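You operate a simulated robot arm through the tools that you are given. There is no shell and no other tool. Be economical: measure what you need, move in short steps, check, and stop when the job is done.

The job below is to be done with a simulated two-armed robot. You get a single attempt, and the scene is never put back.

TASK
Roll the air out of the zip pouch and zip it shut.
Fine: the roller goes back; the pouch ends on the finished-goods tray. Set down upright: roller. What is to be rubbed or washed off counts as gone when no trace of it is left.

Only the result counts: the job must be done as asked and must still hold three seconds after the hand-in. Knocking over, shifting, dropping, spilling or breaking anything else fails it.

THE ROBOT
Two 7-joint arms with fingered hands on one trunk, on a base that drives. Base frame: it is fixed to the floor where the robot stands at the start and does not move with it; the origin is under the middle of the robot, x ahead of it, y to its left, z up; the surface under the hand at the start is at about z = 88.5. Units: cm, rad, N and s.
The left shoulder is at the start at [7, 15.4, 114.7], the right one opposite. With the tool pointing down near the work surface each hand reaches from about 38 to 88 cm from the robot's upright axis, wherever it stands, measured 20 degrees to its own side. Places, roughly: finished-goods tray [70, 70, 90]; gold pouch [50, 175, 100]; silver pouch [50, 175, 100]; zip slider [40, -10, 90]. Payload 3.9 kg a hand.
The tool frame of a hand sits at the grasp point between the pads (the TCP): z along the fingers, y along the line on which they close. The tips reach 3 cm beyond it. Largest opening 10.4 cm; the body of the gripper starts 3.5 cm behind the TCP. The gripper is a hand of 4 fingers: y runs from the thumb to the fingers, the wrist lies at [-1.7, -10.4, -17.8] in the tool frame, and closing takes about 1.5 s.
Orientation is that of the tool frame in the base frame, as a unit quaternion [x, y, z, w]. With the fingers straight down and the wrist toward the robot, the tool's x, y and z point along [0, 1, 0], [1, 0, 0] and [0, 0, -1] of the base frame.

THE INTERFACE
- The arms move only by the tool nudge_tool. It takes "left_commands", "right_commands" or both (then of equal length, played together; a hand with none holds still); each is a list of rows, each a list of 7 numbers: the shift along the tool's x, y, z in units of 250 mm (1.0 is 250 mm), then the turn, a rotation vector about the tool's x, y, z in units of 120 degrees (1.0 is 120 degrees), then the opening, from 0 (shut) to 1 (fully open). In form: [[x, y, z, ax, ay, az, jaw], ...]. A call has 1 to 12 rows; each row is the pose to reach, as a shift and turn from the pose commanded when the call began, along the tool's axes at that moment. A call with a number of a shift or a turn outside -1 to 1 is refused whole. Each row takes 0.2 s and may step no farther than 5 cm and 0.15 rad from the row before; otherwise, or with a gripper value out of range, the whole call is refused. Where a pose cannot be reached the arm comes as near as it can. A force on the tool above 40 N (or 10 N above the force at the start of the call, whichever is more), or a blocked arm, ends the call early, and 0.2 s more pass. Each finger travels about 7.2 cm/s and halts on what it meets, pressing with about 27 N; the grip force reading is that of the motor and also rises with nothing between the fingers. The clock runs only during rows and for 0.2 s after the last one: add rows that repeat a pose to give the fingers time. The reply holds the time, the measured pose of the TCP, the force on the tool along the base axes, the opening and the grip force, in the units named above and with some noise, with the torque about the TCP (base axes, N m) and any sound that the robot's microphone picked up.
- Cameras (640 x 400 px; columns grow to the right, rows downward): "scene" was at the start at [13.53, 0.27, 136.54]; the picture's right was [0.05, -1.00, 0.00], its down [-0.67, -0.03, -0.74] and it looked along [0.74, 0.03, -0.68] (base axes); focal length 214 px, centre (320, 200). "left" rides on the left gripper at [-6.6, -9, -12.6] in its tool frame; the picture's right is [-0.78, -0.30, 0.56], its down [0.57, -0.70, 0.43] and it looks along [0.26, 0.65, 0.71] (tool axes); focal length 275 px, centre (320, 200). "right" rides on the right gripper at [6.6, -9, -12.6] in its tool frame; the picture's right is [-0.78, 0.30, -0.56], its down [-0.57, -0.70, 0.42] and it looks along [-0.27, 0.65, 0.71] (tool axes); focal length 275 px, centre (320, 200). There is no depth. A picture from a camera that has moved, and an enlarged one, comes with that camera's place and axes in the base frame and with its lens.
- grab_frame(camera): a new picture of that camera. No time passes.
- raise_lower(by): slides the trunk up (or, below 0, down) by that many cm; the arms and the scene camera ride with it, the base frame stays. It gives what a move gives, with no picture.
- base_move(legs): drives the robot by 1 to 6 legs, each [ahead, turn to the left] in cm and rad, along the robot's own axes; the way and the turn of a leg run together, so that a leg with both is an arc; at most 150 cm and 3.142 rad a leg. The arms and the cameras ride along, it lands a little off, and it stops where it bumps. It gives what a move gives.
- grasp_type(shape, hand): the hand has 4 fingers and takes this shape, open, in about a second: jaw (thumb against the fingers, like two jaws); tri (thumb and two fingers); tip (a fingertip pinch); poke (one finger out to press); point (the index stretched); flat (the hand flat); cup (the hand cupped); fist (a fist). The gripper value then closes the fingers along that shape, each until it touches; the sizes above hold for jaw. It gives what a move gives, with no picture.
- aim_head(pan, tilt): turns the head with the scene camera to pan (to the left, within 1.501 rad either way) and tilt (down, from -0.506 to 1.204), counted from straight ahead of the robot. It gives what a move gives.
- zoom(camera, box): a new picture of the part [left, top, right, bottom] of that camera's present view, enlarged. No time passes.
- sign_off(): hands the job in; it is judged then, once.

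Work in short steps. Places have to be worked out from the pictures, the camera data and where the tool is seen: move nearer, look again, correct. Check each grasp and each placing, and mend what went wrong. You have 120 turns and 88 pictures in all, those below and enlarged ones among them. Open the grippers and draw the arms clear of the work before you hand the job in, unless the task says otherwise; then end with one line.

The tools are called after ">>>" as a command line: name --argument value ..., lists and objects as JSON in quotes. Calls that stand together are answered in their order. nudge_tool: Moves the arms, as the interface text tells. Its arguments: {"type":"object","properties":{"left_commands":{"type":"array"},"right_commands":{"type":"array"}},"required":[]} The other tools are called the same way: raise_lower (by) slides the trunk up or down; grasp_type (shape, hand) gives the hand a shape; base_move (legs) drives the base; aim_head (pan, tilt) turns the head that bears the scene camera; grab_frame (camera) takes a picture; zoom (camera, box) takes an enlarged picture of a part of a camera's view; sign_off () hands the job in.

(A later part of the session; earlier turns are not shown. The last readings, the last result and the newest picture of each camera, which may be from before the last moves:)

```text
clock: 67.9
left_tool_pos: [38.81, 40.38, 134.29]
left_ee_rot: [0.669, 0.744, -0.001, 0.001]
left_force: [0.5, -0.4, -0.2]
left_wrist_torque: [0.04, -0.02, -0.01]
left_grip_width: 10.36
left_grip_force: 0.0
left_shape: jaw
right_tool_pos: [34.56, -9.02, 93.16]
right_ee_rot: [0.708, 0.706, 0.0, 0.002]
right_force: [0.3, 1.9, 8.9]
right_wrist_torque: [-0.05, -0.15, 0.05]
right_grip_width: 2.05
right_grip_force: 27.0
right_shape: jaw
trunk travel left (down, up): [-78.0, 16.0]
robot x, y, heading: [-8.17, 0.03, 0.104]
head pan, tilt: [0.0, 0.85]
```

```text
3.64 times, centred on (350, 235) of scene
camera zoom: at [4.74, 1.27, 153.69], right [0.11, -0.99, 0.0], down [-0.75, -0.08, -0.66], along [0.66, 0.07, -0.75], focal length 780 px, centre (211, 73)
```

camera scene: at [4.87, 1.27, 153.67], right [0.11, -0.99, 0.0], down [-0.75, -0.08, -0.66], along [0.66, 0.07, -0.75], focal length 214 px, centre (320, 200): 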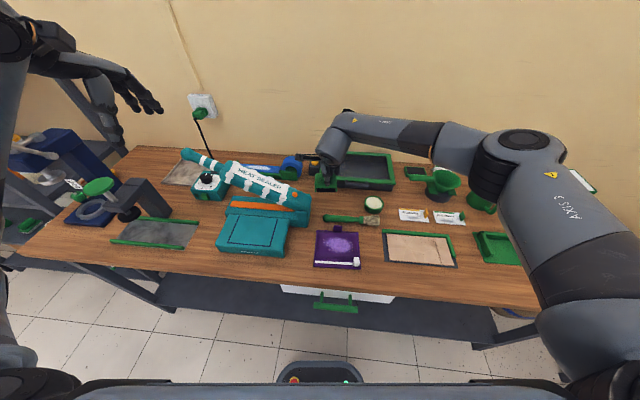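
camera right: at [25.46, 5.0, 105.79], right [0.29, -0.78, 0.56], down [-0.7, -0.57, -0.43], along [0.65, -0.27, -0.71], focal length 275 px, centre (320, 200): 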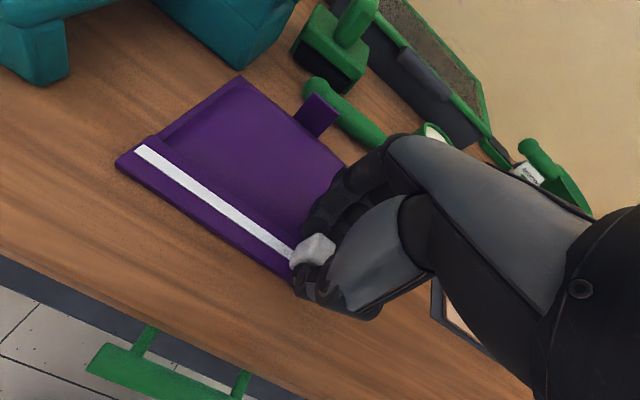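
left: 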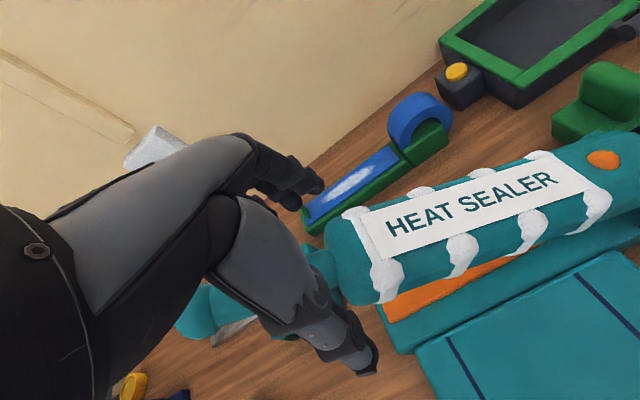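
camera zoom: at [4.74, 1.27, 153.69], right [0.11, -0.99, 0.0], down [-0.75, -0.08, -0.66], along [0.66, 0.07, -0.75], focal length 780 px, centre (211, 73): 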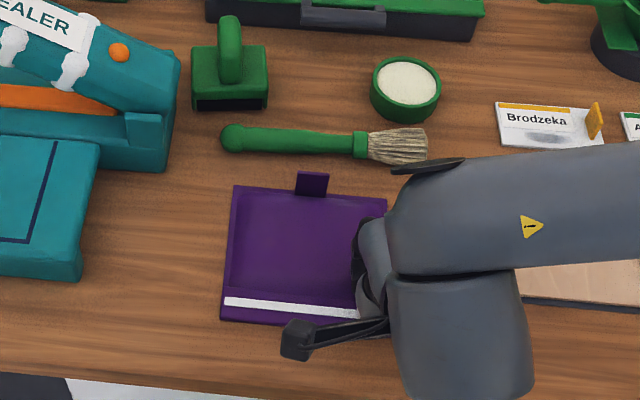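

Tab centre is at [46.2, -3.8], z 90–94. I bring the left hand toward it, high first.

>>> nudge_tool --left_commands '[[-0.14, 0.01, 0.05, 0, 0, 0.015, 0.8], [-0.28, 0.02, 0.1, 0, 0, 0.03, 0.6], [-0.42, 0.03, 0.16, 0, 0, 0.045, 0.5], [-0.56, 0.045, 0.22, 0, 0, 0.06, 0.5], [-0.7, 0.06, 0.3, 0, 0, 0.075, 0.5], [-0.83, 0.07, 0.4, 0, 0, 0.09, 0.5]]'

```text
clock: 69.3
left_tool_pos: [42.72, 19.85, 124.33]
left_ee_rot: [0.736, 0.677, 0.0, 0.001]
left_force: [-0.9, 0.5, -0.5]
left_wrist_torque: [0.01, 0.01, -0.02]
left_grip_width: 5.26
left_grip_force: 0.1
left_shape: jaw
right_tool_pos: [34.45, -9.22, 93.07]
right_ee_rot: [0.708, 0.706, 0.001, 0.002]
right_force: [-0.6, 1.6, 9.1]
right_wrist_torque: [-0.08, -0.18, 0.08]
right_grip_width: 2.07
right_grip_force: 27.2
right_shape: jaw
trunk travel left (down, up): [-78.0, 16.0]
robot x, y, heading: [-7.97, -0.14, 0.104]
head pan, tilt: [0.0, 0.85]
```

Now I tilt the left hand 30° (wrist leaning left) while moving above the tab.

>>> nudge_tool --left_commands '[[-0.1, 0.025, 0.05, 0, -0.03, 0, 0.5], [-0.2, 0.05, 0.12, 0, -0.06, 0, 0.5], [-0.3, 0.075, 0.2, 0, -0.09, 0, 0.5], [-0.4, 0.1, 0.3, 0, -0.12, 0, 0.5], [-0.5, 0.13, 0.4, 0, -0.16, 0, 0.5], [-0.6, 0.16, 0.5, 0, -0.19, 0, 0.5], [-0.7, 0.18, 0.6, 0, -0.22, 0, 0.5], [-0.776, 0.204, 0.68, 0, -0.25, 0, 0.5]]'

>>> grab_frame --camera "left"

>>> grab_frame --camera "scene"

```text
clock: 71.1
left_tool_pos: [46.12, 0.09, 107.2]
left_ee_rot: [0.71, 0.655, -0.191, 0.176]
left_force: [-0.1, 0.1, -0.4]
left_wrist_torque: [0.0, -0.01, -0.04]
left_grip_width: 5.24
left_grip_force: 0.1
left_shape: jaw
right_tool_pos: [34.55, -9.09, 93.09]
right_ee_rot: [0.708, 0.706, 0.0, 0.002]
right_force: [-0.5, 1.2, 8.8]
right_wrist_torque: [-0.04, -0.17, 0.06]
right_grip_width: 2.09
right_grip_force: 27.1
right_shape: jaw
trunk travel left (down, up): [-78.0, 16.0]
robot x, y, heading: [-8.02, 0.01, 0.106]
head pan, tilt: [0.0, 0.85]
```

```text
26 pictures are left
camera left: at [37.12, 1.36, 121.35], right [-0.37, -0.92, -0.09], down [-0.68, 0.34, -0.66], along [0.64, -0.18, -0.75], focal length 275 px, centre (320, 200)
```

left: 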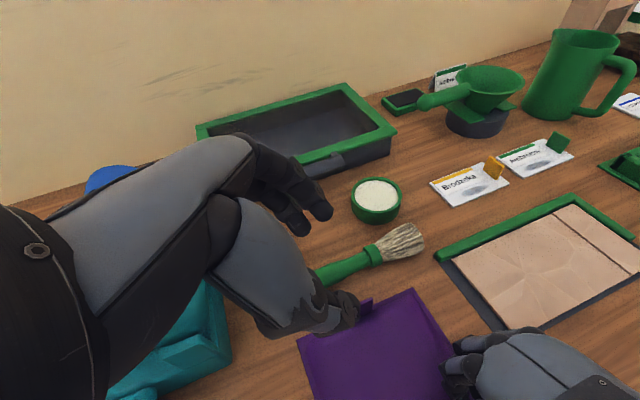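

```text
25 pictures are left
camera scene: at [4.76, 1.2, 153.69], right [0.11, -0.99, 0.0], down [-0.75, -0.08, -0.66], along [0.66, 0.07, -0.75], focal length 214 px, centre (320, 200)
```

scene: 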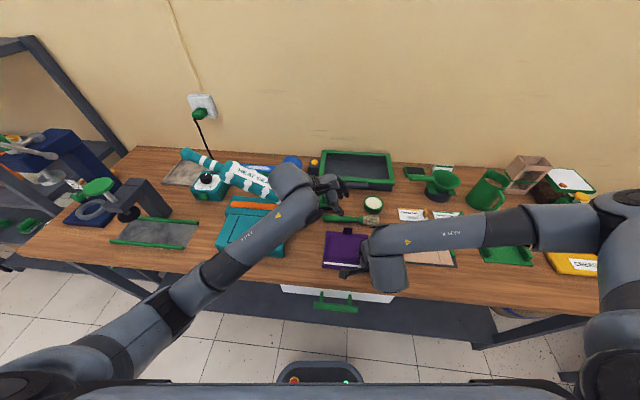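

Positions look good: hands well separated. I lower the left hand toward the tab, stopping slightly short to check.

>>> nudge_tool --left_commands '[[0.03, 0.004, 0.1, 0, 0, 0, 0.45], [0.06, 0.008, 0.2, 0, 0, 0, 0.45], [0.09, 0.012, 0.3, 0, 0, 0, 0.45], [0.12, 0.015, 0.41, 0, 0, 0, 0.45]]'

>>> grab_frame --camera "left"

>>> zoom --camera "scene" --box '[280, 180, 420, 290]'

```text
clock: 72.1
left_tool_pos: [46.22, -2.53, 96.98]
left_ee_rot: [0.71, 0.654, -0.191, 0.177]
left_force: [-1.0, 0.0, 0.0]
left_wrist_torque: [0.0, -0.02, 0.01]
left_grip_width: 4.72
left_grip_force: 0.1
left_shape: jaw
right_tool_pos: [34.46, -9.0, 93.12]
right_ee_rot: [0.707, 0.707, 0.0, 0.001]
right_force: [-0.5, 1.0, 9.6]
right_wrist_torque: [-0.05, -0.12, 0.07]
right_grip_width: 2.07
right_grip_force: 26.7
right_shape: jaw
trunk travel left (down, up): [-78.0, 16.0]
robot x, y, heading: [-8.04, 0.19, 0.109]
head pan, tilt: [0.0, 0.85]
```

```text
24 pictures are left
camera left: at [37.27, -1.28, 111.15], right [-0.37, -0.92, -0.09], down [-0.68, 0.34, -0.66], along [0.64, -0.18, -0.75], focal length 275 px, centre (320, 200)
```

left: 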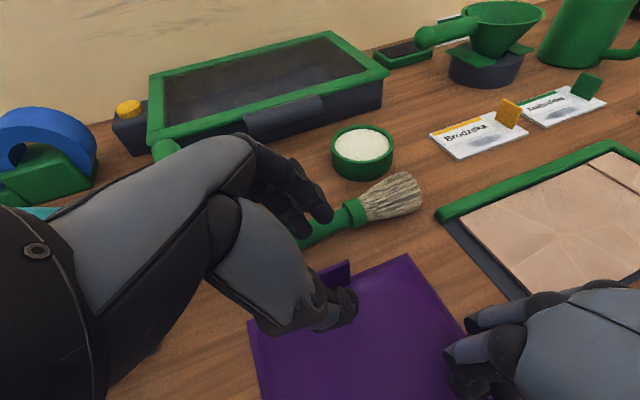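

```text
3.64 times, centred on (350, 235) of scene
camera zoom: at [4.75, 1.21, 153.68], right [0.11, -0.99, 0.0], down [-0.75, -0.08, -0.66], along [0.66, 0.07, -0.75], focal length 780 px, centre (211, 73)
```

zoom: 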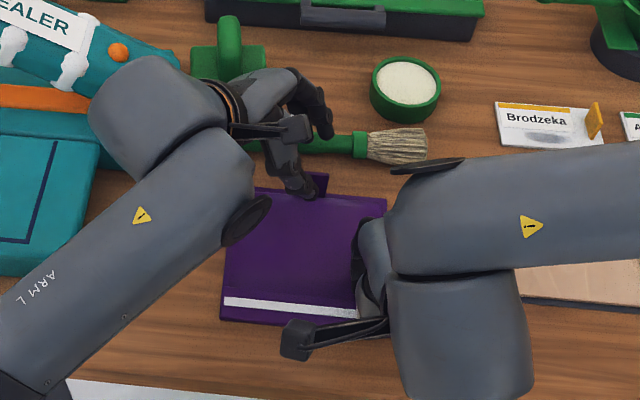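

Tab lies between thumb and fingers. I lower the last 2.7 cm and close.

>>> nudge_tool --left_commands '[[0.009, 0, 0.06, 0, 0, 0, 0.45], [0.017, 0, 0.115, 0, 0, 0, 0.45], [0.017, 0, 0.115, 0, 0, 0, 0.2], [0.017, 0, 0.115, 0, 0, 0, 0.0], [0.017, 0, 0.115, 0, 0, 0, 0.0], [0.017, 0, 0.115, 0, 0, 0, 0.0], [0.017, 0, 0.115, 0, 0, 0, 0.0]]'

>>> grab_frame --camera "left"

```text
clock: 73.7
left_tool_pos: [46.15, -3.71, 94.38]
left_ee_rot: [0.711, 0.654, -0.191, 0.175]
left_force: [0.9, -1.1, -0.3]
left_wrist_torque: [0.0, -0.06, -0.04]
left_grip_width: 0.08
left_grip_force: 27.2
left_shape: jaw
right_tool_pos: [34.49, -9.03, 93.16]
right_ee_rot: [0.708, 0.707, 0.0, 0.002]
right_force: [-1.3, 1.5, 10.2]
right_wrist_torque: [-0.05, -0.14, 0.03]
right_grip_width: 2.06
right_grip_force: 26.7
right_shape: jaw
trunk travel left (down, up): [-78.0, 16.0]
robot x, y, heading: [-8.06, 0.25, 0.106]
head pan, tilt: [0.0, 0.85]
```

```text
22 pictures are left
camera left: at [37.21, -2.41, 108.51], right [-0.37, -0.92, -0.09], down [-0.68, 0.34, -0.65], along [0.64, -0.18, -0.75], focal length 275 px, centre (320, 200)
```

left: 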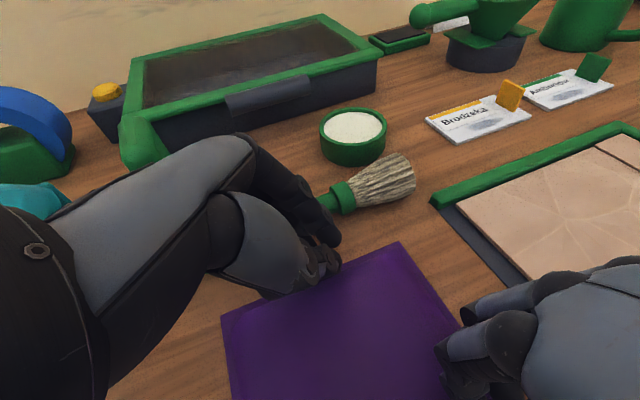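

Width is 0.1 cm, so I need to test the hold: I pull the slider 2.5 cm and watch the left hand's force.

>>> nudge_tool --right_commands '[[0.02, 0, -0.006, 0, 0, 0, 0], [0.05, 0, -0.006, 0, 0, 0, 0], [0.08, 0, -0.006, 0, 0, 0, 0], [0.1, 0, -0.006, 0, 0, 0, 0]]'

>>> grab_frame --camera "left"

```text
clock: 74.7
left_tool_pos: [46.21, -3.63, 94.37]
left_ee_rot: [0.71, 0.655, -0.191, 0.176]
left_force: [3.5, 2.1, 1.4]
left_wrist_torque: [0.04, -0.16, -0.07]
left_grip_width: 0.05
left_grip_force: 27.0
left_shape: jaw
right_tool_pos: [34.52, -6.29, 93.23]
right_ee_rot: [0.708, 0.707, -0.001, 0.002]
right_force: [-2.9, -2.2, -1.0]
right_wrist_torque: [-0.11, 0.02, -0.08]
right_grip_width: 2.05
right_grip_force: 27.2
right_shape: jaw
trunk travel left (down, up): [-78.0, 16.0]
robot x, y, heading: [-8.49, 0.18, 0.104]
head pan, tilt: [0.0, 0.85]
```

```text
21 pictures are left
camera left: at [37.31, -2.39, 108.5], right [-0.37, -0.92, -0.09], down [-0.68, 0.34, -0.65], along [0.64, -0.18, -0.75], focal length 275 px, centre (320, 200)
```

left: 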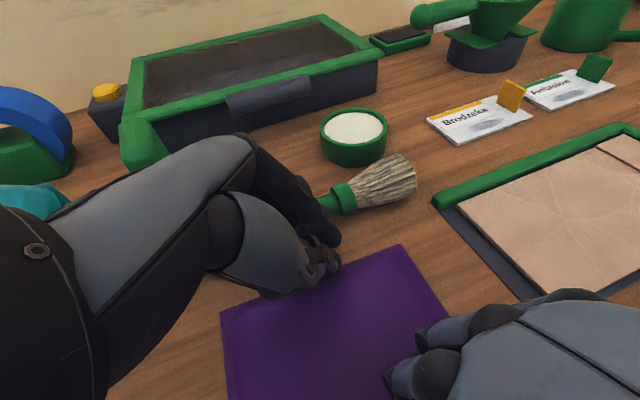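

The tab hold works: pouch stayed, slider advanced. I pull another 5 cm.

>>> nudge_tool --right_commands '[[0.04, 0, 0, 0, 0, 0, 0], [0.08, 0, 0, 0, 0, 0, 0], [0.12, 0, 0, 0, 0, 0, 0], [0.16, 0, 0, 0, 0, 0, 0], [0.2, 0, 0, 0, 0, 0, 0]]'

>>> zoom --camera "scene" --box '[260, 170, 420, 295]'

```text
clock: 75.8
left_tool_pos: [46.36, -3.34, 94.37]
left_ee_rot: [0.708, 0.657, -0.19, 0.177]
left_force: [-4.6, -0.2, 4.4]
left_wrist_torque: [0.01, 0.02, -0.16]
left_grip_width: 0.03
left_grip_force: 27.0
left_shape: jaw
right_tool_pos: [34.5, -2.65, 93.15]
right_ee_rot: [0.708, 0.706, -0.002, 0.005]
right_force: [-0.7, -3.7, 3.3]
right_wrist_torque: [0.38, -0.6, 0.56]
right_grip_width: 2.07
right_grip_force: 26.9
right_shape: jaw
trunk travel left (down, up): [-78.0, 16.0]
robot x, y, heading: [-8.15, -0.01, 0.108]
head pan, tilt: [0.0, 0.85]
stopped in row 5 (right hand): the force on the tool passed its limit at 53 N (the readings are from after the stop); the commanded pose is now the measured one
```

```text
3.20 times, centred on (340, 232) of scene
camera zoom: at [4.76, 1.2, 153.68], right [0.1, -0.99, 0.0], down [-0.75, -0.08, -0.66], along [0.66, 0.07, -0.75], focal length 686 px, centre (256, 96)
```

zoom: 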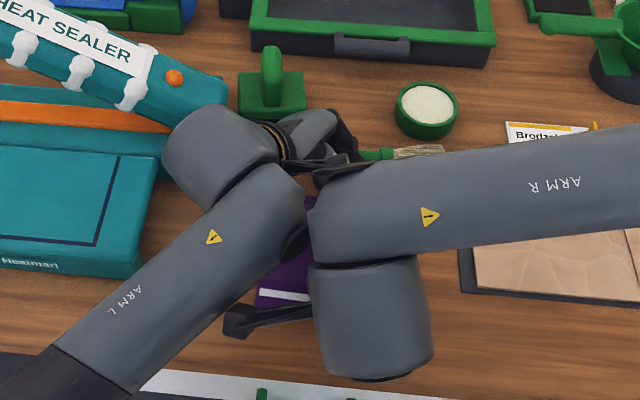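

The arms now touch; the slider is more than halfway. I'll swap roles: release the tab and withdraw the left hand up-left along its axis first.

>>> nudge_tool --left_commands '[[0, 0, 0, 0, 0, 0, 0.3], [0, 0, 0, 0, 0, 0, 0.45], [0, 0, -0.1, 0, 0, 0, 0.45], [0, 0, -0.24, 0, 0, 0, 0.45], [0.06, 0, -0.4, 0, 0, 0, 0.45], [0.16, 0, -0.54, 0, 0, 0, 0.45], [0.28, 0, -0.68, 0, 0, 0, 0.45], [0.42, 0, -0.8, 0, 0, 0, 0.45], [0.56, 0, -0.92, 0, 0, 0, 0.45]]'

>>> nudge_tool --right_commands '[[0, 0, 0, 0, 0, 0, 0.3], [0, 0, 0, 0, 0, 0, 0.5], [0, 0, -0.1, 0, 0, 0, 0.5], [0, 0, -0.25, 0, 0, 0, 0.5], [-0.1, 0, -0.4, 0, 0, 0, 0.5], [-0.2, 0.05, -0.5, 0, 0, 0, 0.45]]'

>>> zoom --camera "scene" --box '[260, 170, 420, 295]'

```text
clock: 77.8
left_tool_pos: [48.01, 20.56, 107.46]
left_ee_rot: [0.709, 0.656, -0.191, 0.175]
left_force: [-0.9, -1.7, 1.2]
left_wrist_torque: [-0.02, -0.02, -0.05]
left_grip_width: 4.63
left_grip_force: 0.0
left_shape: jaw
right_tool_pos: [34.48, -2.54, 93.22]
right_ee_rot: [0.708, 0.706, -0.003, 0.005]
right_force: [-0.3, -0.2, -0.1]
right_wrist_torque: [-0.07, -0.14, -0.03]
right_grip_width: 2.06
right_grip_force: 27.0
right_shape: jaw
trunk travel left (down, up): [-78.0, 16.0]
robot x, y, heading: [-8.14, 0.19, 0.103]
head pan, tilt: [0.0, 0.85]
```

```text
clock: 79.2
left_tool_pos: [47.92, 20.3, 107.37]
left_ee_rot: [0.708, 0.657, -0.189, 0.175]
left_force: [1.0, -0.1, -0.4]
left_wrist_torque: [0.0, -0.01, 0.0]
left_grip_width: 4.63
left_grip_force: 0.1
left_shape: jaw
right_tool_pos: [35.78, -7.32, 105.65]
right_ee_rot: [0.709, 0.706, -0.002, 0.004]
right_force: [0.3, -0.8, -0.4]
right_wrist_torque: [0.01, -0.01, -0.04]
right_grip_width: 4.68
right_grip_force: 0.0
right_shape: jaw
trunk travel left (down, up): [-78.0, 16.0]
robot x, y, heading: [-8.06, -0.01, 0.104]
head pan, tilt: [0.0, 0.85]
```

```text
3.20 times, centred on (340, 232) of scene
camera zoom: at [4.8, 1.0, 153.67], right [0.1, -0.99, 0.0], down [-0.75, -0.08, -0.66], along [0.66, 0.07, -0.75], focal length 686 px, centre (256, 96)
```

zoom: 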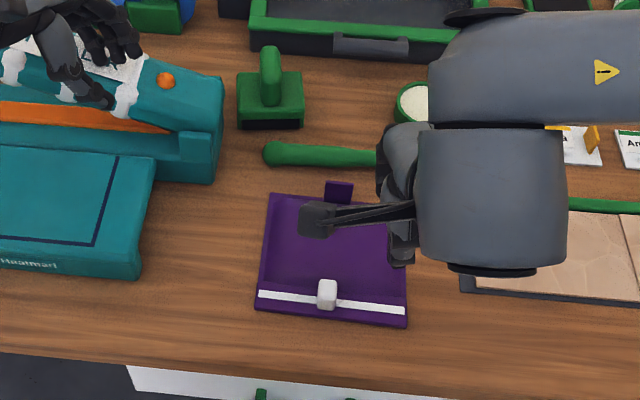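

Slider is mid-zip at [34.9, -2.7]; it must reach y≈2.8. Right hand will now take the tab tilted to the right; the left hand rises clear of the sealer meanwhile.

>>> nudge_tool --left_commands '[[-0.04, 0, -0.07, 0, 0, 0, 0.5], [-0.08, 0, -0.14, 0, 0, 0, 0.5], [-0.12, 0, -0.21, 0, 0, 0, 0.5], [-0.16, 0, -0.28, 0, 0, 0, 0.5], [-0.2, 0, -0.35, 0, 0, 0, 0.5]]' --right_commands '[[-0.01, 0.085, 0, 0, 0.05, 0, 0.45], [-0.02, 0.17, 0, 0, 0.1, 0, 0.45], [-0.03, 0.255, 0, 0, 0.15, 0, 0.45], [-0.04, 0.34, 0, 0, 0.2, 0, 0.45], [-0.05, 0.425, 0, 0, 0.25, 0, 0.45]]'

>>> grab_frame --camera "right"

```text
clock: 80.4
left_tool_pos: [48.11, 20.29, 117.27]
left_ee_rot: [0.708, 0.657, -0.19, 0.174]
left_force: [-0.7, 0.2, 0.6]
left_wrist_torque: [0.03, 0.0, -0.01]
left_grip_width: 5.14
left_grip_force: 0.0
left_shape: jaw
right_tool_pos: [46.35, -8.88, 105.84]
right_ee_rot: [0.685, 0.682, 0.182, -0.18]
right_force: [0.3, 0.2, 0.0]
right_wrist_torque: [0.0, 0.01, -0.03]
right_grip_width: 4.74
right_grip_force: 0.0
right_shape: jaw
trunk travel left (down, up): [-78.0, 16.0]
robot x, y, heading: [-8.06, -0.24, 0.106]
head pan, tilt: [0.0, 0.85]
```

```text
18 pictures are left
camera right: at [37.2, -9.39, 120.17], right [0.29, -0.95, 0.1], down [-0.7, -0.29, -0.65], along [0.65, 0.12, -0.75], focal length 275 px, centre (320, 200)
```

right: 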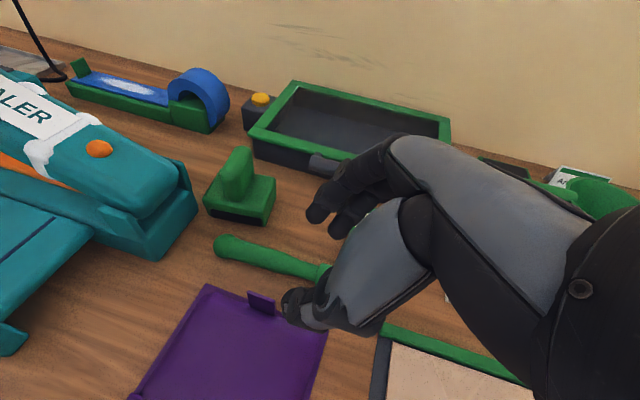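

Tab at [46.2, -3.6]. I lower the right hand along its tilt onto the tab and close.

>>> nudge_tool --right_commands '[[-0.015, 0, 0.12, 0, 0, 0, 0.45], [-0.03, 0, 0.24, 0, 0, 0, 0.45], [-0.045, 0, 0.36, 0, 0, 0, 0.45], [-0.055, 0, 0.45, 0, 0, 0, 0.45], [-0.06, 0, 0.5, 0, 0, 0, 0.45], [-0.06, 0, 0.5, 0, 0, 0, 0.2], [-0.06, 0, 0.5, 0, 0, 0, 0.0], [-0.06, 0, 0.5, 0, 0, 0, 0.0], [-0.06, 0, 0.5, 0, 0, 0, 0.0]]'

>>> grab_frame --camera "right"

```text
clock: 82.4
left_tool_pos: [48.16, 20.44, 117.36]
left_ee_rot: [0.708, 0.657, -0.191, 0.175]
left_force: [0.2, -0.1, 0.3]
left_wrist_torque: [0.0, -0.01, -0.05]
left_grip_width: 5.14
left_grip_force: 0.1
left_shape: jaw
right_tool_pos: [46.14, -3.76, 94.29]
right_ee_rot: [0.685, 0.683, 0.181, -0.178]
right_force: [0.6, -0.4, -0.3]
right_wrist_torque: [0.02, -0.05, -0.01]
right_grip_width: 0.02
right_grip_force: 27.2
right_shape: jaw
trunk travel left (down, up): [-78.0, 16.0]
robot x, y, heading: [-8.17, 0.31, 0.106]
head pan, tilt: [0.0, 0.85]
```

```text
17 pictures are left
camera right: at [37.15, -4.18, 108.57], right [0.29, -0.95, 0.11], down [-0.7, -0.29, -0.65], along [0.65, 0.12, -0.75], focal length 275 px, centre (320, 200)
```

right: 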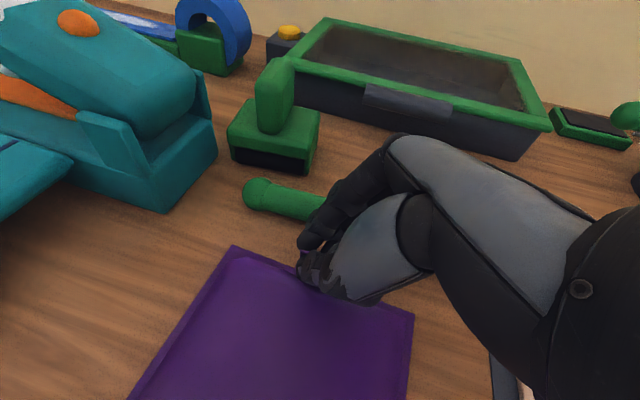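

Right hand holds the tab. Now I bring the left hand above the slider, tilted about 25° with its wrist to the left.

>>> nudge_tool --left_commands '[[-0.066, -0.067, 0.113, 0, 0.006, 0, 0.5], [-0.132, -0.134, 0.226, 0, 0.012, 0, 0.5], [-0.198, -0.2, 0.34, 0, 0.018, 0, 0.5], [-0.265, -0.268, 0.453, 0, 0.024, 0, 0.5], [-0.331, -0.335, 0.566, 0, 0.03, 0, 0.5], [-0.398, -0.4, 0.68, 0, 0.036, 0, 0.5], [-0.464, -0.468, 0.792, 0, 0.042, 0, 0.5]]'

>>> grab_frame --camera "left"

>>> zoom --camera "scene" --box '[260, 170, 420, 295]'

```text
clock: 84.0
left_tool_pos: [34.94, 1.42, 106.07]
left_ee_rot: [0.716, 0.664, -0.158, 0.146]
left_force: [-0.7, -0.2, -1.2]
left_wrist_torque: [-0.03, 0.0, 0.04]
left_grip_width: 5.17
left_grip_force: 0.1
left_shape: jaw
right_tool_pos: [46.25, -3.93, 94.22]
right_ee_rot: [0.685, 0.683, 0.182, -0.178]
right_force: [0.5, 0.4, -1.0]
right_wrist_torque: [0.02, -0.09, 0.0]
right_grip_width: 0.0
right_grip_force: 27.0
right_shape: jaw
trunk travel left (down, up): [-78.0, 16.0]
robot x, y, heading: [-7.76, 0.39, 0.102]
head pan, tilt: [0.0, 0.85]
```

```text
16 pictures are left
camera left: at [25.87, 1.23, 120.17], right [-0.37, -0.91, -0.18], down [-0.67, 0.39, -0.63], along [0.64, -0.11, -0.76], focal length 275 px, centre (320, 200)
```

left: 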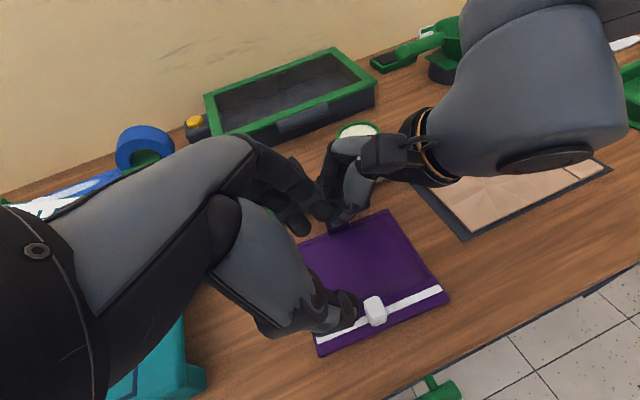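

```text
3.20 times, centred on (340, 232) of scene
camera zoom: at [4.78, 1.06, 153.68], right [0.1, -0.99, 0.0], down [-0.75, -0.08, -0.66], along [0.66, 0.07, -0.75], focal length 686 px, centre (256, 96)
```

zoom: 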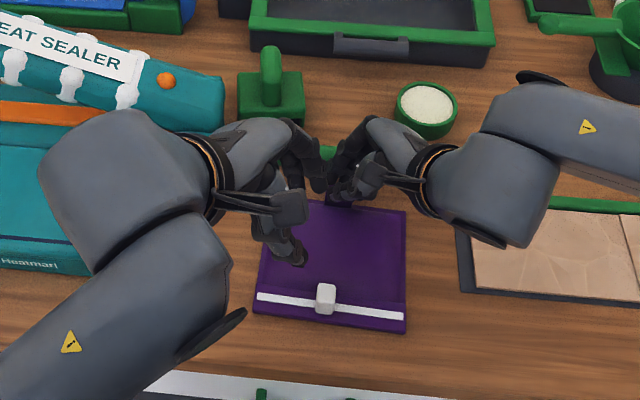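

Slider at [34.4, -2.5]. I lower the left hand along its tilt to just above grasp depth and look.

>>> nudge_tool --left_commands '[[0.024, -0.002, 0.12, 0, 0, 0, 0.5], [0.048, -0.004, 0.24, 0, 0, 0, 0.5], [0.066, -0.006, 0.35, 0, 0, 0, 0.5], [0.08, -0.008, 0.42, 0, 0, 0, 0.5]]'

>>> grab_frame --camera "left"

```text
clock: 85.0
left_tool_pos: [34.69, -1.11, 95.53]
left_ee_rot: [0.716, 0.664, -0.158, 0.146]
left_force: [-0.3, 0.7, 0.1]
left_wrist_torque: [-0.01, 0.01, -0.02]
left_grip_width: 5.17
left_grip_force: 0.2
left_shape: jaw
right_tool_pos: [46.17, -3.82, 94.24]
right_ee_rot: [0.685, 0.683, 0.181, -0.178]
right_force: [-0.9, 0.3, -0.2]
right_wrist_torque: [0.0, -0.06, -0.02]
right_grip_width: 0.0
right_grip_force: 27.1
right_shape: jaw
trunk travel left (down, up): [-78.0, 16.0]
robot x, y, heading: [-7.85, -0.24, 0.103]
head pan, tilt: [0.0, 0.85]
```

```text
14 pictures are left
camera left: at [25.67, -1.21, 109.68], right [-0.37, -0.91, -0.18], down [-0.67, 0.39, -0.63], along [0.64, -0.11, -0.76], focal length 275 px, centre (320, 200)
```

left: 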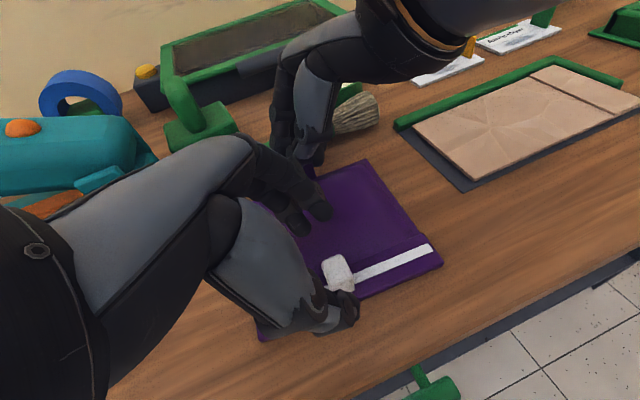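

Well aligned, no contact between hands. I lower the last bit and close on the slider.

>>> nudge_tool --left_commands '[[0.005, -0.006, 0.045, 0, 0, 0, 0.5], [0.009, -0.01, 0.088, 0, 0, 0, 0.5], [0.009, -0.01, 0.088, 0, 0, 0, 0.25], [0.009, -0.01, 0.088, 0, 0, 0, 0.0], [0.009, -0.01, 0.088, 0, 0, 0, 0.0], [0.009, -0.01, 0.088, 0, 0, 0, 0.0]]'

>>> grab_frame --camera "left"

```text
clock: 86.4
left_tool_pos: [34.36, -1.95, 93.86]
left_ee_rot: [0.717, 0.662, -0.157, 0.151]
left_force: [3.0, -4.0, 28.8]
left_wrist_torque: [0.51, -0.89, -0.28]
left_grip_width: 1.65
left_grip_force: 27.3
left_shape: jaw
right_tool_pos: [46.12, -3.97, 94.3]
right_ee_rot: [0.685, 0.683, 0.181, -0.177]
right_force: [-0.2, 2.5, -8.2]
right_wrist_torque: [-0.01, -0.07, 0.03]
right_grip_width: 0.0
right_grip_force: 26.7
right_shape: jaw
trunk travel left (down, up): [-78.0, 16.0]
robot x, y, heading: [-8.07, -0.02, 0.106]
head pan, tilt: [0.0, 0.85]
```

```text
13 pictures are left
camera left: at [25.19, -1.97, 107.85], right [-0.37, -0.91, -0.18], down [-0.67, 0.39, -0.63], along [0.65, -0.11, -0.75], focal length 275 px, centre (320, 200)
```

left: 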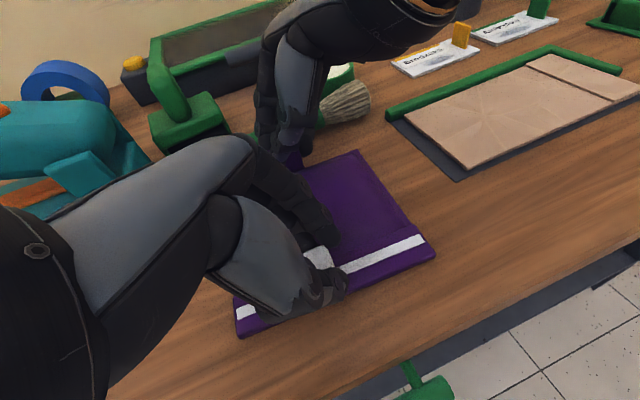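

Slider gripped, but a finger presses on the pouch; I lift 0.3 cm and pull the slider left 4 cm.

>>> nudge_tool --left_commands '[[-0.005, 0, -0.011, 0, 0, 0, 0], [0.031, -0.003, -0.028, 0, 0, 0, 0], [0.067, -0.006, -0.045, 0, 0, 0, 0], [0.103, -0.009, -0.061, 0, 0, 0, 0], [0.14, -0.012, -0.078, 0, 0, 0, 0]]'

>>> grab_frame --camera "left"

```text
clock: 87.6
left_tool_pos: [34.11, 2.14, 93.72]
left_ee_rot: [0.716, 0.665, -0.159, 0.145]
left_force: [4.4, -0.3, 5.4]
left_wrist_torque: [0.04, -0.24, -0.07]
left_grip_width: 1.67
left_grip_force: 26.7
left_shape: jaw
right_tool_pos: [46.12, -3.71, 94.26]
right_ee_rot: [0.684, 0.684, 0.181, -0.178]
right_force: [-4.6, 2.9, -2.1]
right_wrist_torque: [-0.02, 0.0, 0.08]
right_grip_width: 0.0
right_grip_force: 27.2
right_shape: jaw
trunk travel left (down, up): [-78.0, 16.0]
robot x, y, heading: [-7.96, 0.06, 0.106]
head pan, tilt: [0.0, 0.85]
```

```text
12 pictures are left
camera left: at [25.19, 2.06, 107.91], right [-0.37, -0.91, -0.18], down [-0.68, 0.39, -0.62], along [0.64, -0.11, -0.76], focal length 275 px, centre (320, 200)
```

left: 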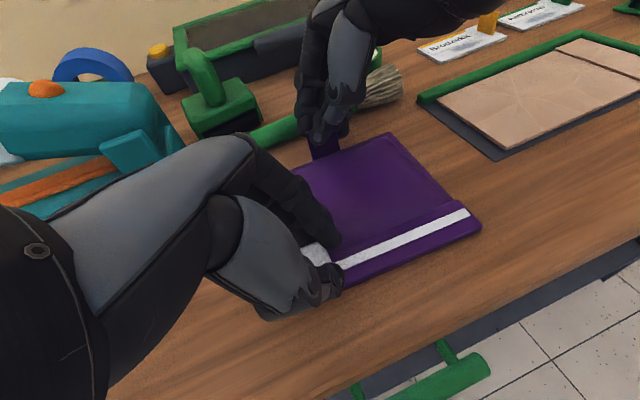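

Slider now at y≈1.5. I continue 1.8 cm in small steps, watching for the end stop.

>>> nudge_tool --left_commands '[[0.018, 0.002, -0.0085, 0, 0, 0, 0], [0.036, 0.004, -0.017, 0, 0, 0, 0], [0.054, 0.006, -0.025, 0, 0, 0, 0], [0.066, 0.007, -0.031, 0, 0, 0, 0]]'

>>> grab_frame --camera "left"

```text
clock: 88.6
left_tool_pos: [34.57, 3.86, 93.75]
left_ee_rot: [0.716, 0.664, -0.159, 0.146]
left_force: [1.8, -4.0, 1.7]
left_wrist_torque: [0.03, -0.16, -0.16]
left_grip_width: 1.66
left_grip_force: 27.0
left_shape: jaw
right_tool_pos: [46.19, -3.77, 94.25]
right_ee_rot: [0.685, 0.683, 0.182, -0.179]
right_force: [-2.9, 2.0, 0.0]
right_wrist_torque: [0.04, 0.01, 0.01]
right_grip_width: 0.0
right_grip_force: 26.6
right_shape: jaw
trunk travel left (down, up): [-78.0, 16.0]
robot x, y, heading: [-7.69, -0.02, 0.104]
head pan, tilt: [0.0, 0.85]
```

```text
11 pictures are left
camera left: at [25.53, 3.75, 107.97], right [-0.37, -0.91, -0.18], down [-0.67, 0.39, -0.62], along [0.64, -0.11, -0.76], focal length 275 px, centre (320, 200)
```

left: 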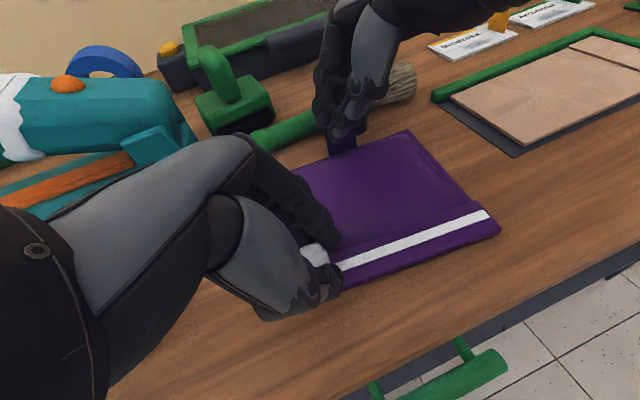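

I pull 0.8 cm more to feel for the end.

>>> nudge_tool --left_commands '[[0.014, -0.001, -0.0065, 0, 0, 0, 0], [0.029, -0.002, -0.013, 0, 0, 0, 0], [0.029, -0.002, -0.013, 0, 0, 0, 0]]'

```text
clock: 89.4
left_tool_pos: [34.62, 4.73, 93.88]
left_ee_rot: [0.716, 0.664, -0.157, 0.147]
left_force: [7.6, -8.5, 3.4]
left_wrist_torque: [-0.11, -0.34, -0.19]
left_grip_width: 1.68
left_grip_force: 26.8
left_shape: jaw
right_tool_pos: [46.04, -3.65, 94.29]
right_ee_rot: [0.684, 0.683, 0.181, -0.178]
right_force: [-7.8, 8.0, 0.0]
right_wrist_torque: [0.16, 0.09, 0.02]
right_grip_width: 0.0
right_grip_force: 26.8
right_shape: jaw
trunk travel left (down, up): [-78.0, 16.0]
robot x, y, heading: [-8.07, -0.02, 0.103]
head pan, tilt: [0.0, 0.85]
```

Force doubled to ~8.5 N on both hands: the end stop. I release the slider, withdraw the left hand up-left and inspect.

>>> nudge_tool --left_commands '[[0, 0, 0, 0, 0, 0, 0.25], [0, 0, 0, 0, 0, 0, 0.45], [0, 0, -0.1, 0, 0, 0, 0.45], [0, 0, -0.24, 0, 0, 0, 0.45], [0.02, 0, -0.4, 0, 0, 0, 0.45], [0.06, 0, -0.56, 0, 0, 0, 0.45], [0.12, 0, -0.72, 0, 0, 0, 0.45], [0.16, 0, -0.86, 0, 0, 0, 0.45]]'

>>> zoom --camera "scene" --box '[280, 195, 400, 285]'

```text
clock: 91.2
left_tool_pos: [35.79, 17.47, 111.62]
left_ee_rot: [0.717, 0.663, -0.159, 0.146]
left_force: [-0.5, -0.5, 0.3]
left_wrist_torque: [0.0, -0.02, 0.02]
left_grip_width: 4.62
left_grip_force: 0.1
left_shape: jaw
right_tool_pos: [46.24, -3.85, 94.42]
right_ee_rot: [0.685, 0.683, 0.18, -0.178]
right_force: [0.3, 0.0, -0.1]
right_wrist_torque: [-0.02, -0.04, -0.03]
right_grip_width: 0.0
right_grip_force: 26.6
right_shape: jaw
trunk travel left (down, up): [-78.0, 16.0]
robot x, y, heading: [-8.43, 0.16, 0.105]
head pan, tilt: [0.0, 0.85]
```

```text
4.44 times, centred on (340, 240) of scene
camera zoom: at [4.91, 1.27, 153.66], right [0.11, -0.99, 0.0], down [-0.75, -0.08, -0.66], along [0.66, 0.07, -0.75], focal length 953 px, centre (231, 22)
```

zoom: 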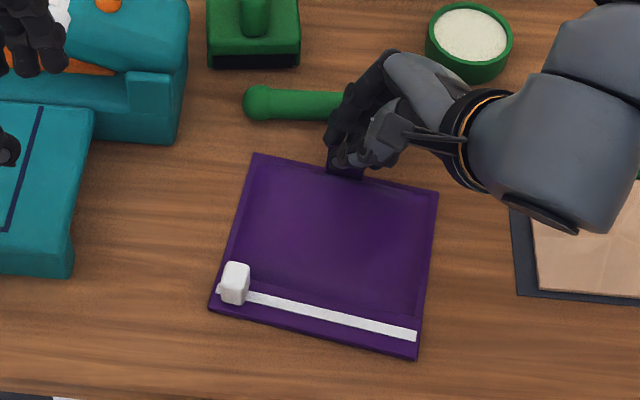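

The zip is shut: slider at the far end, no air left. The right hand still holds the tab; I lift 6 cm to test the hold.

>>> nudge_tool --right_commands '[[0.02, 0, -0.035, 0, 0, 0, 0], [0.04, 0, -0.07, 0, 0, 0, 0], [0.08, 0, -0.139, 0, 0, 0, 0], [0.12, 0, -0.208, 0, 0, 0, 0]]'

>>> zoom --camera "scene" --box '[240, 170, 420, 300]'

```text
clock: 92.2
left_tool_pos: [35.75, 17.45, 111.56]
left_ee_rot: [0.716, 0.664, -0.158, 0.146]
left_force: [-0.5, -0.5, 0.2]
left_wrist_torque: [0.0, 0.0, -0.03]
left_grip_width: 4.64
left_grip_force: 0.0
left_shape: jaw
right_tool_pos: [46.34, -3.68, 100.52]
right_ee_rot: [0.685, 0.683, 0.181, -0.178]
right_force: [-0.4, 0.4, -1.0]
right_wrist_torque: [-0.01, -0.08, -0.02]
right_grip_width: 0.02
right_grip_force: 26.9
right_shape: jaw
trunk travel left (down, up): [-78.0, 16.0]
robot x, y, heading: [-7.74, -0.02, 0.106]
head pan, tilt: [0.0, 0.85]
```

```text
3.08 times, centred on (330, 235) of scene
camera zoom: at [4.85, 1.23, 153.67], right [0.1, -0.99, 0.0], down [-0.75, -0.08, -0.66], along [0.66, 0.07, -0.75], focal length 660 px, centre (289, 92)
```

zoom: 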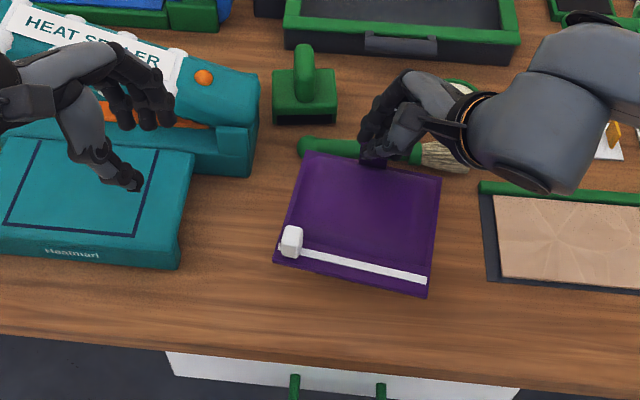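

The pouch hangs level in the right hand. I raise the trunk and back away from the table.

>>> raise_lower --by 15

>>> base_move --legs '[[-22, 0], [0, 1.466], [72, 0]]'

```text
clock: 93.9
left_tool_pos: [35.8, 17.46, 126.63]
left_ee_rot: [0.716, 0.664, -0.159, 0.146]
left_force: [-0.4, -0.3, 0.2]
left_wrist_torque: [0.01, 0.0, 0.02]
left_grip_width: 4.61
left_grip_force: 0.0
left_shape: jaw
right_tool_pos: [46.28, -3.85, 115.41]
right_ee_rot: [0.685, 0.683, 0.181, -0.179]
right_force: [1.1, 0.4, -0.2]
right_wrist_torque: [-0.05, -0.11, 0.01]
right_grip_width: 0.01
right_grip_force: 26.8
right_shape: jaw
trunk travel left (down, up): [-93.0, 1.0]
robot x, y, heading: [-7.89, 0.1, 0.104]
head pan, tilt: [0.0, 0.85]
```

```text
clock: 102.7
left_tool_pos: [-42.52, 114.27, 126.64]
left_ee_rot: [0.087, 0.973, -0.019, 0.215]
left_force: [0.3, -0.8, -0.3]
left_wrist_torque: [-0.01, 0.0, 0.02]
left_grip_width: 4.66
left_grip_force: 0.0
left_shape: jaw
right_tool_pos: [-20.25, 122.57, 115.47]
right_ee_rot: [0.052, 0.966, 0.016, -0.253]
right_force: [-0.2, 0.9, -0.8]
right_wrist_torque: [0.09, -0.07, 0.01]
right_grip_width: 0.02
right_grip_force: 27.0
right_shape: jaw
trunk travel left (down, up): [-93.0, 1.0]
robot x, y, heading: [-29.67, 68.84, 1.569]
head pan, tilt: [0.0, 0.85]
```

On course. I turn back to face the table and look.

>>> base_move --legs '[[4, 0], [0, -1.57]]'

>>> grab_frame --camera "scene"

```text
clock: 107.4
left_tool_pos: [15.98, 85.32, 126.55]
left_ee_rot: [0.753, 0.621, -0.167, 0.136]
left_force: [0.5, -0.2, 0.1]
left_wrist_torque: [-0.01, 0.03, 0.02]
left_grip_width: 4.66
left_grip_force: 0.0
left_shape: jaw
right_tool_pos: [23.94, 63.11, 115.63]
right_ee_rot: [0.722, 0.643, 0.19, -0.168]
right_force: [0.4, -1.1, -1.0]
right_wrist_torque: [-0.03, -0.05, 0.04]
right_grip_width: 0.0
right_grip_force: 26.7
right_shape: jaw
trunk travel left (down, up): [-93.0, 1.0]
robot x, y, heading: [-30.02, 73.18, -0.003]
head pan, tilt: [0.0, 0.85]
```

```text
8 pictures are left
camera scene: at [-16.61, 72.81, 168.67], right [-0.01, -1.0, 0.0], down [-0.75, 0.01, -0.66], along [0.66, -0.01, -0.75], focal length 214 px, centre (320, 200)
```

scene: 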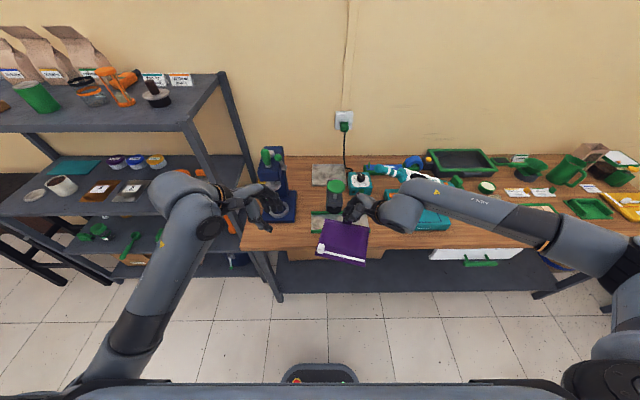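

Before going forward I enlarge the region in front to judge obstacles' heights (stand with green top, press, shelf).

>>> zoom --camera "scene" --box '[230, 130, 430, 270]'

```text
2.86 times, centred on (330, 200) of scene
camera zoom: at [-16.61, 72.81, 168.67], right [-0.01, -1.0, 0.0], down [-0.75, 0.01, -0.66], along [0.66, -0.01, -0.75], focal length 613 px, centre (291, 200)
```

zoom: 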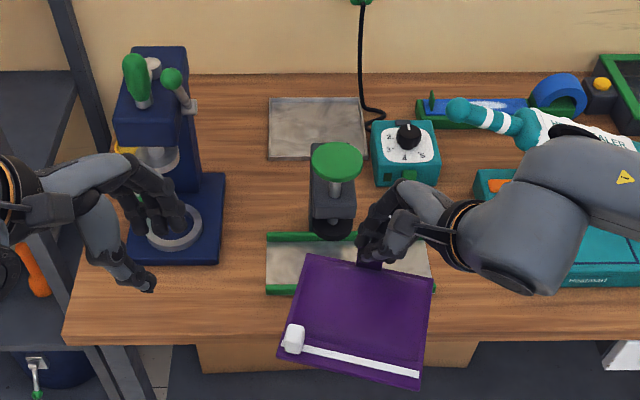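

The green-knobbed stand is at about [40, 66] and reaches z≈113; the tray is centred at [72.5, 66.5]. I raise both hands, tuck the left one in from the shelf, and square the pouch's yaw by 16°.

>>> nudge_tool --left_commands '[[-0.05, 0, -0.1, 0, 0, 0, 0.4], [-0.18, 0, -0.15, 0, 0, 0, 0.4], [-0.31, 0, -0.19, 0, 0, 0, 0.4], [-0.43, 0, -0.19, 0, 0, 0, 0.4], [-0.54, 0, -0.19, 0, 0, 0, 0.4]]' --right_commands '[[0.031, 0, -0.056, 0.013, 0, -0.023, 0], [0.062, 0, -0.112, 0.026, 0, -0.046, 0], [0.094, 0, -0.167, 0.039, 0, -0.07, 0], [0.126, 0, -0.223, 0.052, 0, -0.093, 0], [0.157, 0, -0.279, 0.065, 0, -0.116, 0]]'

>>> base_move --legs '[[24, 0]]'

>>> grab_frame --camera "scene"

```text
clock: 108.6
left_tool_pos: [14.18, 75.14, 136.46]
left_ee_rot: [0.752, 0.623, -0.167, 0.136]
left_force: [0.7, -0.1, -0.4]
left_wrist_torque: [-0.01, -0.01, 0.02]
left_grip_width: 4.21
left_grip_force: 0.1
left_shape: jaw
right_tool_pos: [23.97, 62.88, 123.73]
right_ee_rot: [0.626, 0.738, 0.166, -0.193]
right_force: [0.1, -0.8, -0.6]
right_wrist_torque: [-0.01, -0.1, 0.03]
right_grip_width: 0.0
right_grip_force: 26.6
right_shape: jaw
trunk travel left (down, up): [-93.0, 1.0]
robot x, y, heading: [-29.31, 72.8, -0.004]
head pan, tilt: [0.0, 0.85]
```

```text
clock: 110.4
left_tool_pos: [37.37, 74.81, 136.53]
left_ee_rot: [0.754, 0.62, -0.166, 0.138]
left_force: [-0.1, 0.0, 0.4]
left_wrist_torque: [-0.01, -0.02, 0.01]
left_grip_width: 4.21
left_grip_force: 0.1
left_shape: jaw
right_tool_pos: [47.19, 62.81, 123.81]
right_ee_rot: [0.627, 0.737, 0.167, -0.191]
right_force: [-0.3, 0.4, 0.1]
right_wrist_torque: [-0.03, -0.06, -0.02]
right_grip_width: 0.01
right_grip_force: 27.4
right_shape: jaw
trunk travel left (down, up): [-93.0, 1.0]
robot x, y, heading: [-5.95, 72.89, -0.013]
head pan, tilt: [0.0, 0.85]
```

```text
6 pictures are left
camera scene: at [6.57, 72.51, 168.71], right [-0.01, -1.0, 0.0], down [-0.75, 0.01, -0.66], along [0.66, -0.01, -0.75], focal length 214 px, centre (320, 200)
```

scene: 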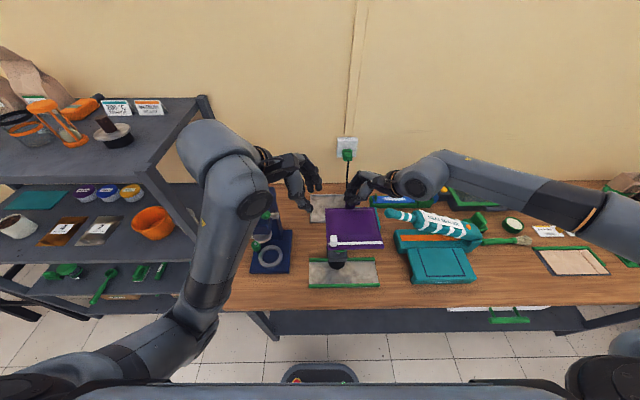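

Clear so far. I drive 7 cm closer, then extend the right hand forward at the same height.

>>> base_move --legs '[[7, 0]]'

>>> nudge_tool --right_commands '[[-0.003, 0.13, 0, 0, 0, 0, 0], [-0.006, 0.26, 0, 0, 0, 0, 0], [-0.01, 0.4, 0, 0, 0, 0, 0], [-0.013, 0.54, 0, 0, 0, 0, 0], [-0.016, 0.68, 0, 0, 0, 0, 0], [-0.018, 0.8, 0, 0, 0, 0, 0], [-0.02, 0.92, 0, 0, 0, 0, 0]]'

```text
clock: 111.4
left_tool_pos: [43.69, 74.67, 136.83]
left_ee_rot: [0.754, 0.62, -0.163, 0.14]
left_force: [0.0, 0.6, 0.7]
left_wrist_torque: [0.02, -0.03, -0.01]
left_grip_width: 4.18
left_grip_force: 0.0
left_shape: jaw
right_tool_pos: [53.54, 62.4, 124.14]
right_ee_rot: [0.626, 0.737, 0.169, -0.188]
right_force: [-0.9, 0.5, -0.4]
right_wrist_torque: [-0.02, -0.07, -0.04]
right_grip_width: 0.0
right_grip_force: 26.7
right_shape: jaw
trunk travel left (down, up): [-93.0, 1.0]
robot x, y, heading: [1.4, 72.68, -0.013]
head pan, tilt: [0.0, 0.85]
```

```text
clock: 113.0
left_tool_pos: [44.62, 74.84, 136.59]
left_ee_rot: [0.754, 0.62, -0.167, 0.138]
left_force: [-1.0, 0.8, 0.4]
left_wrist_torque: [-0.04, 0.06, 0.0]
left_grip_width: 4.19
left_grip_force: 0.2
left_shape: jaw
right_tool_pos: [76.08, 65.7, 123.68]
right_ee_rot: [0.628, 0.736, 0.165, -0.189]
right_force: [0.7, -0.1, -2.2]
right_wrist_torque: [-0.01, -0.08, -0.06]
right_grip_width: 0.0
right_grip_force: 27.7
right_shape: jaw
right hand out of reach, approached as far as the arm can: row 7
trunk travel left (down, up): [-93.0, 1.0]
robot x, y, heading: [0.85, 72.69, -0.012]
head pan, tilt: [0.0, 0.85]
```

At the reach limit but over the tray. Before lowering I check where the arm and pouch stand relative to the tray and the sealer handle.

>>> zoom --camera "scene" --box '[220, 120, 480, 300]'

```text
2.22 times, centred on (350, 210) of scene
camera zoom: at [14.29, 72.53, 168.66], right [-0.01, -1.0, 0.0], down [-0.75, 0.01, -0.66], along [0.66, -0.01, -0.75], focal length 477 px, centre (253, 178)
```

zoom: 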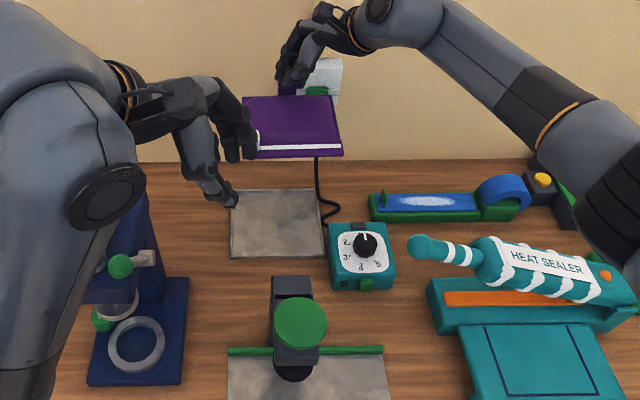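

The forearm lies above the sealer handle, so I must lower mostly with the hand, which costs reach. I pull the hand back 4 cm, drive 5 cm closer, and lower the trunk only 13 cm.

>>> nudge_tool --right_commands '[[0, -0.08, 0, 0, 0, 0, 0], [0, -0.16, 0, 0, 0, 0, 0]]'

>>> base_move --legs '[[5, 0]]'

>>> raise_lower --by -13

```text
clock: 113.6
left_tool_pos: [44.45, 74.57, 136.58]
left_ee_rot: [0.755, 0.62, -0.165, 0.138]
left_force: [-0.2, -0.7, 1.5]
left_wrist_torque: [0.0, -0.01, -0.01]
left_grip_width: 4.2
left_grip_force: 0.0
left_shape: jaw
right_tool_pos: [71.77, 64.74, 123.72]
right_ee_rot: [0.627, 0.736, 0.167, -0.192]
right_force: [-1.0, -0.3, -1.2]
right_wrist_torque: [-0.03, -0.07, -0.02]
right_grip_width: 0.0
right_grip_force: 26.7
right_shape: jaw
trunk travel left (down, up): [-93.0, 1.0]
robot x, y, heading: [0.9, 72.82, -0.019]
head pan, tilt: [0.0, 0.85]
```

```text
clock: 114.5
left_tool_pos: [48.63, 74.63, 136.66]
left_ee_rot: [0.755, 0.62, -0.163, 0.138]
left_force: [-0.4, -1.0, 0.3]
left_wrist_torque: [-0.02, 0.01, 0.0]
left_grip_width: 4.19
left_grip_force: 0.1
left_shape: jaw
right_tool_pos: [76.39, 64.67, 123.74]
right_ee_rot: [0.627, 0.738, 0.166, -0.189]
right_force: [0.3, 0.3, -3.0]
right_wrist_torque: [0.01, -0.03, 0.06]
right_grip_width: 0.0
right_grip_force: 27.1
right_shape: jaw
trunk travel left (down, up): [-93.0, 1.0]
robot x, y, heading: [5.95, 72.93, -0.009]
head pan, tilt: [0.0, 0.85]
```

```text
clock: 116.1
left_tool_pos: [48.58, 74.61, 123.85]
left_ee_rot: [0.756, 0.619, -0.164, 0.14]
left_force: [0.2, -1.1, 1.2]
left_wrist_torque: [0.02, 0.03, -0.02]
left_grip_width: 4.18
left_grip_force: 0.1
left_shape: jaw
right_tool_pos: [76.11, 64.61, 111.08]
right_ee_rot: [0.627, 0.737, 0.169, -0.188]
right_force: [0.3, 0.0, -1.5]
right_wrist_torque: [0.0, -0.08, -0.02]
right_grip_width: 0.0
right_grip_force: 27.0
right_shape: jaw
trunk travel left (down, up): [-80.0, 14.0]
robot x, y, heading: [6.13, 72.42, -0.012]
head pan, tilt: [0.0, 0.85]
```

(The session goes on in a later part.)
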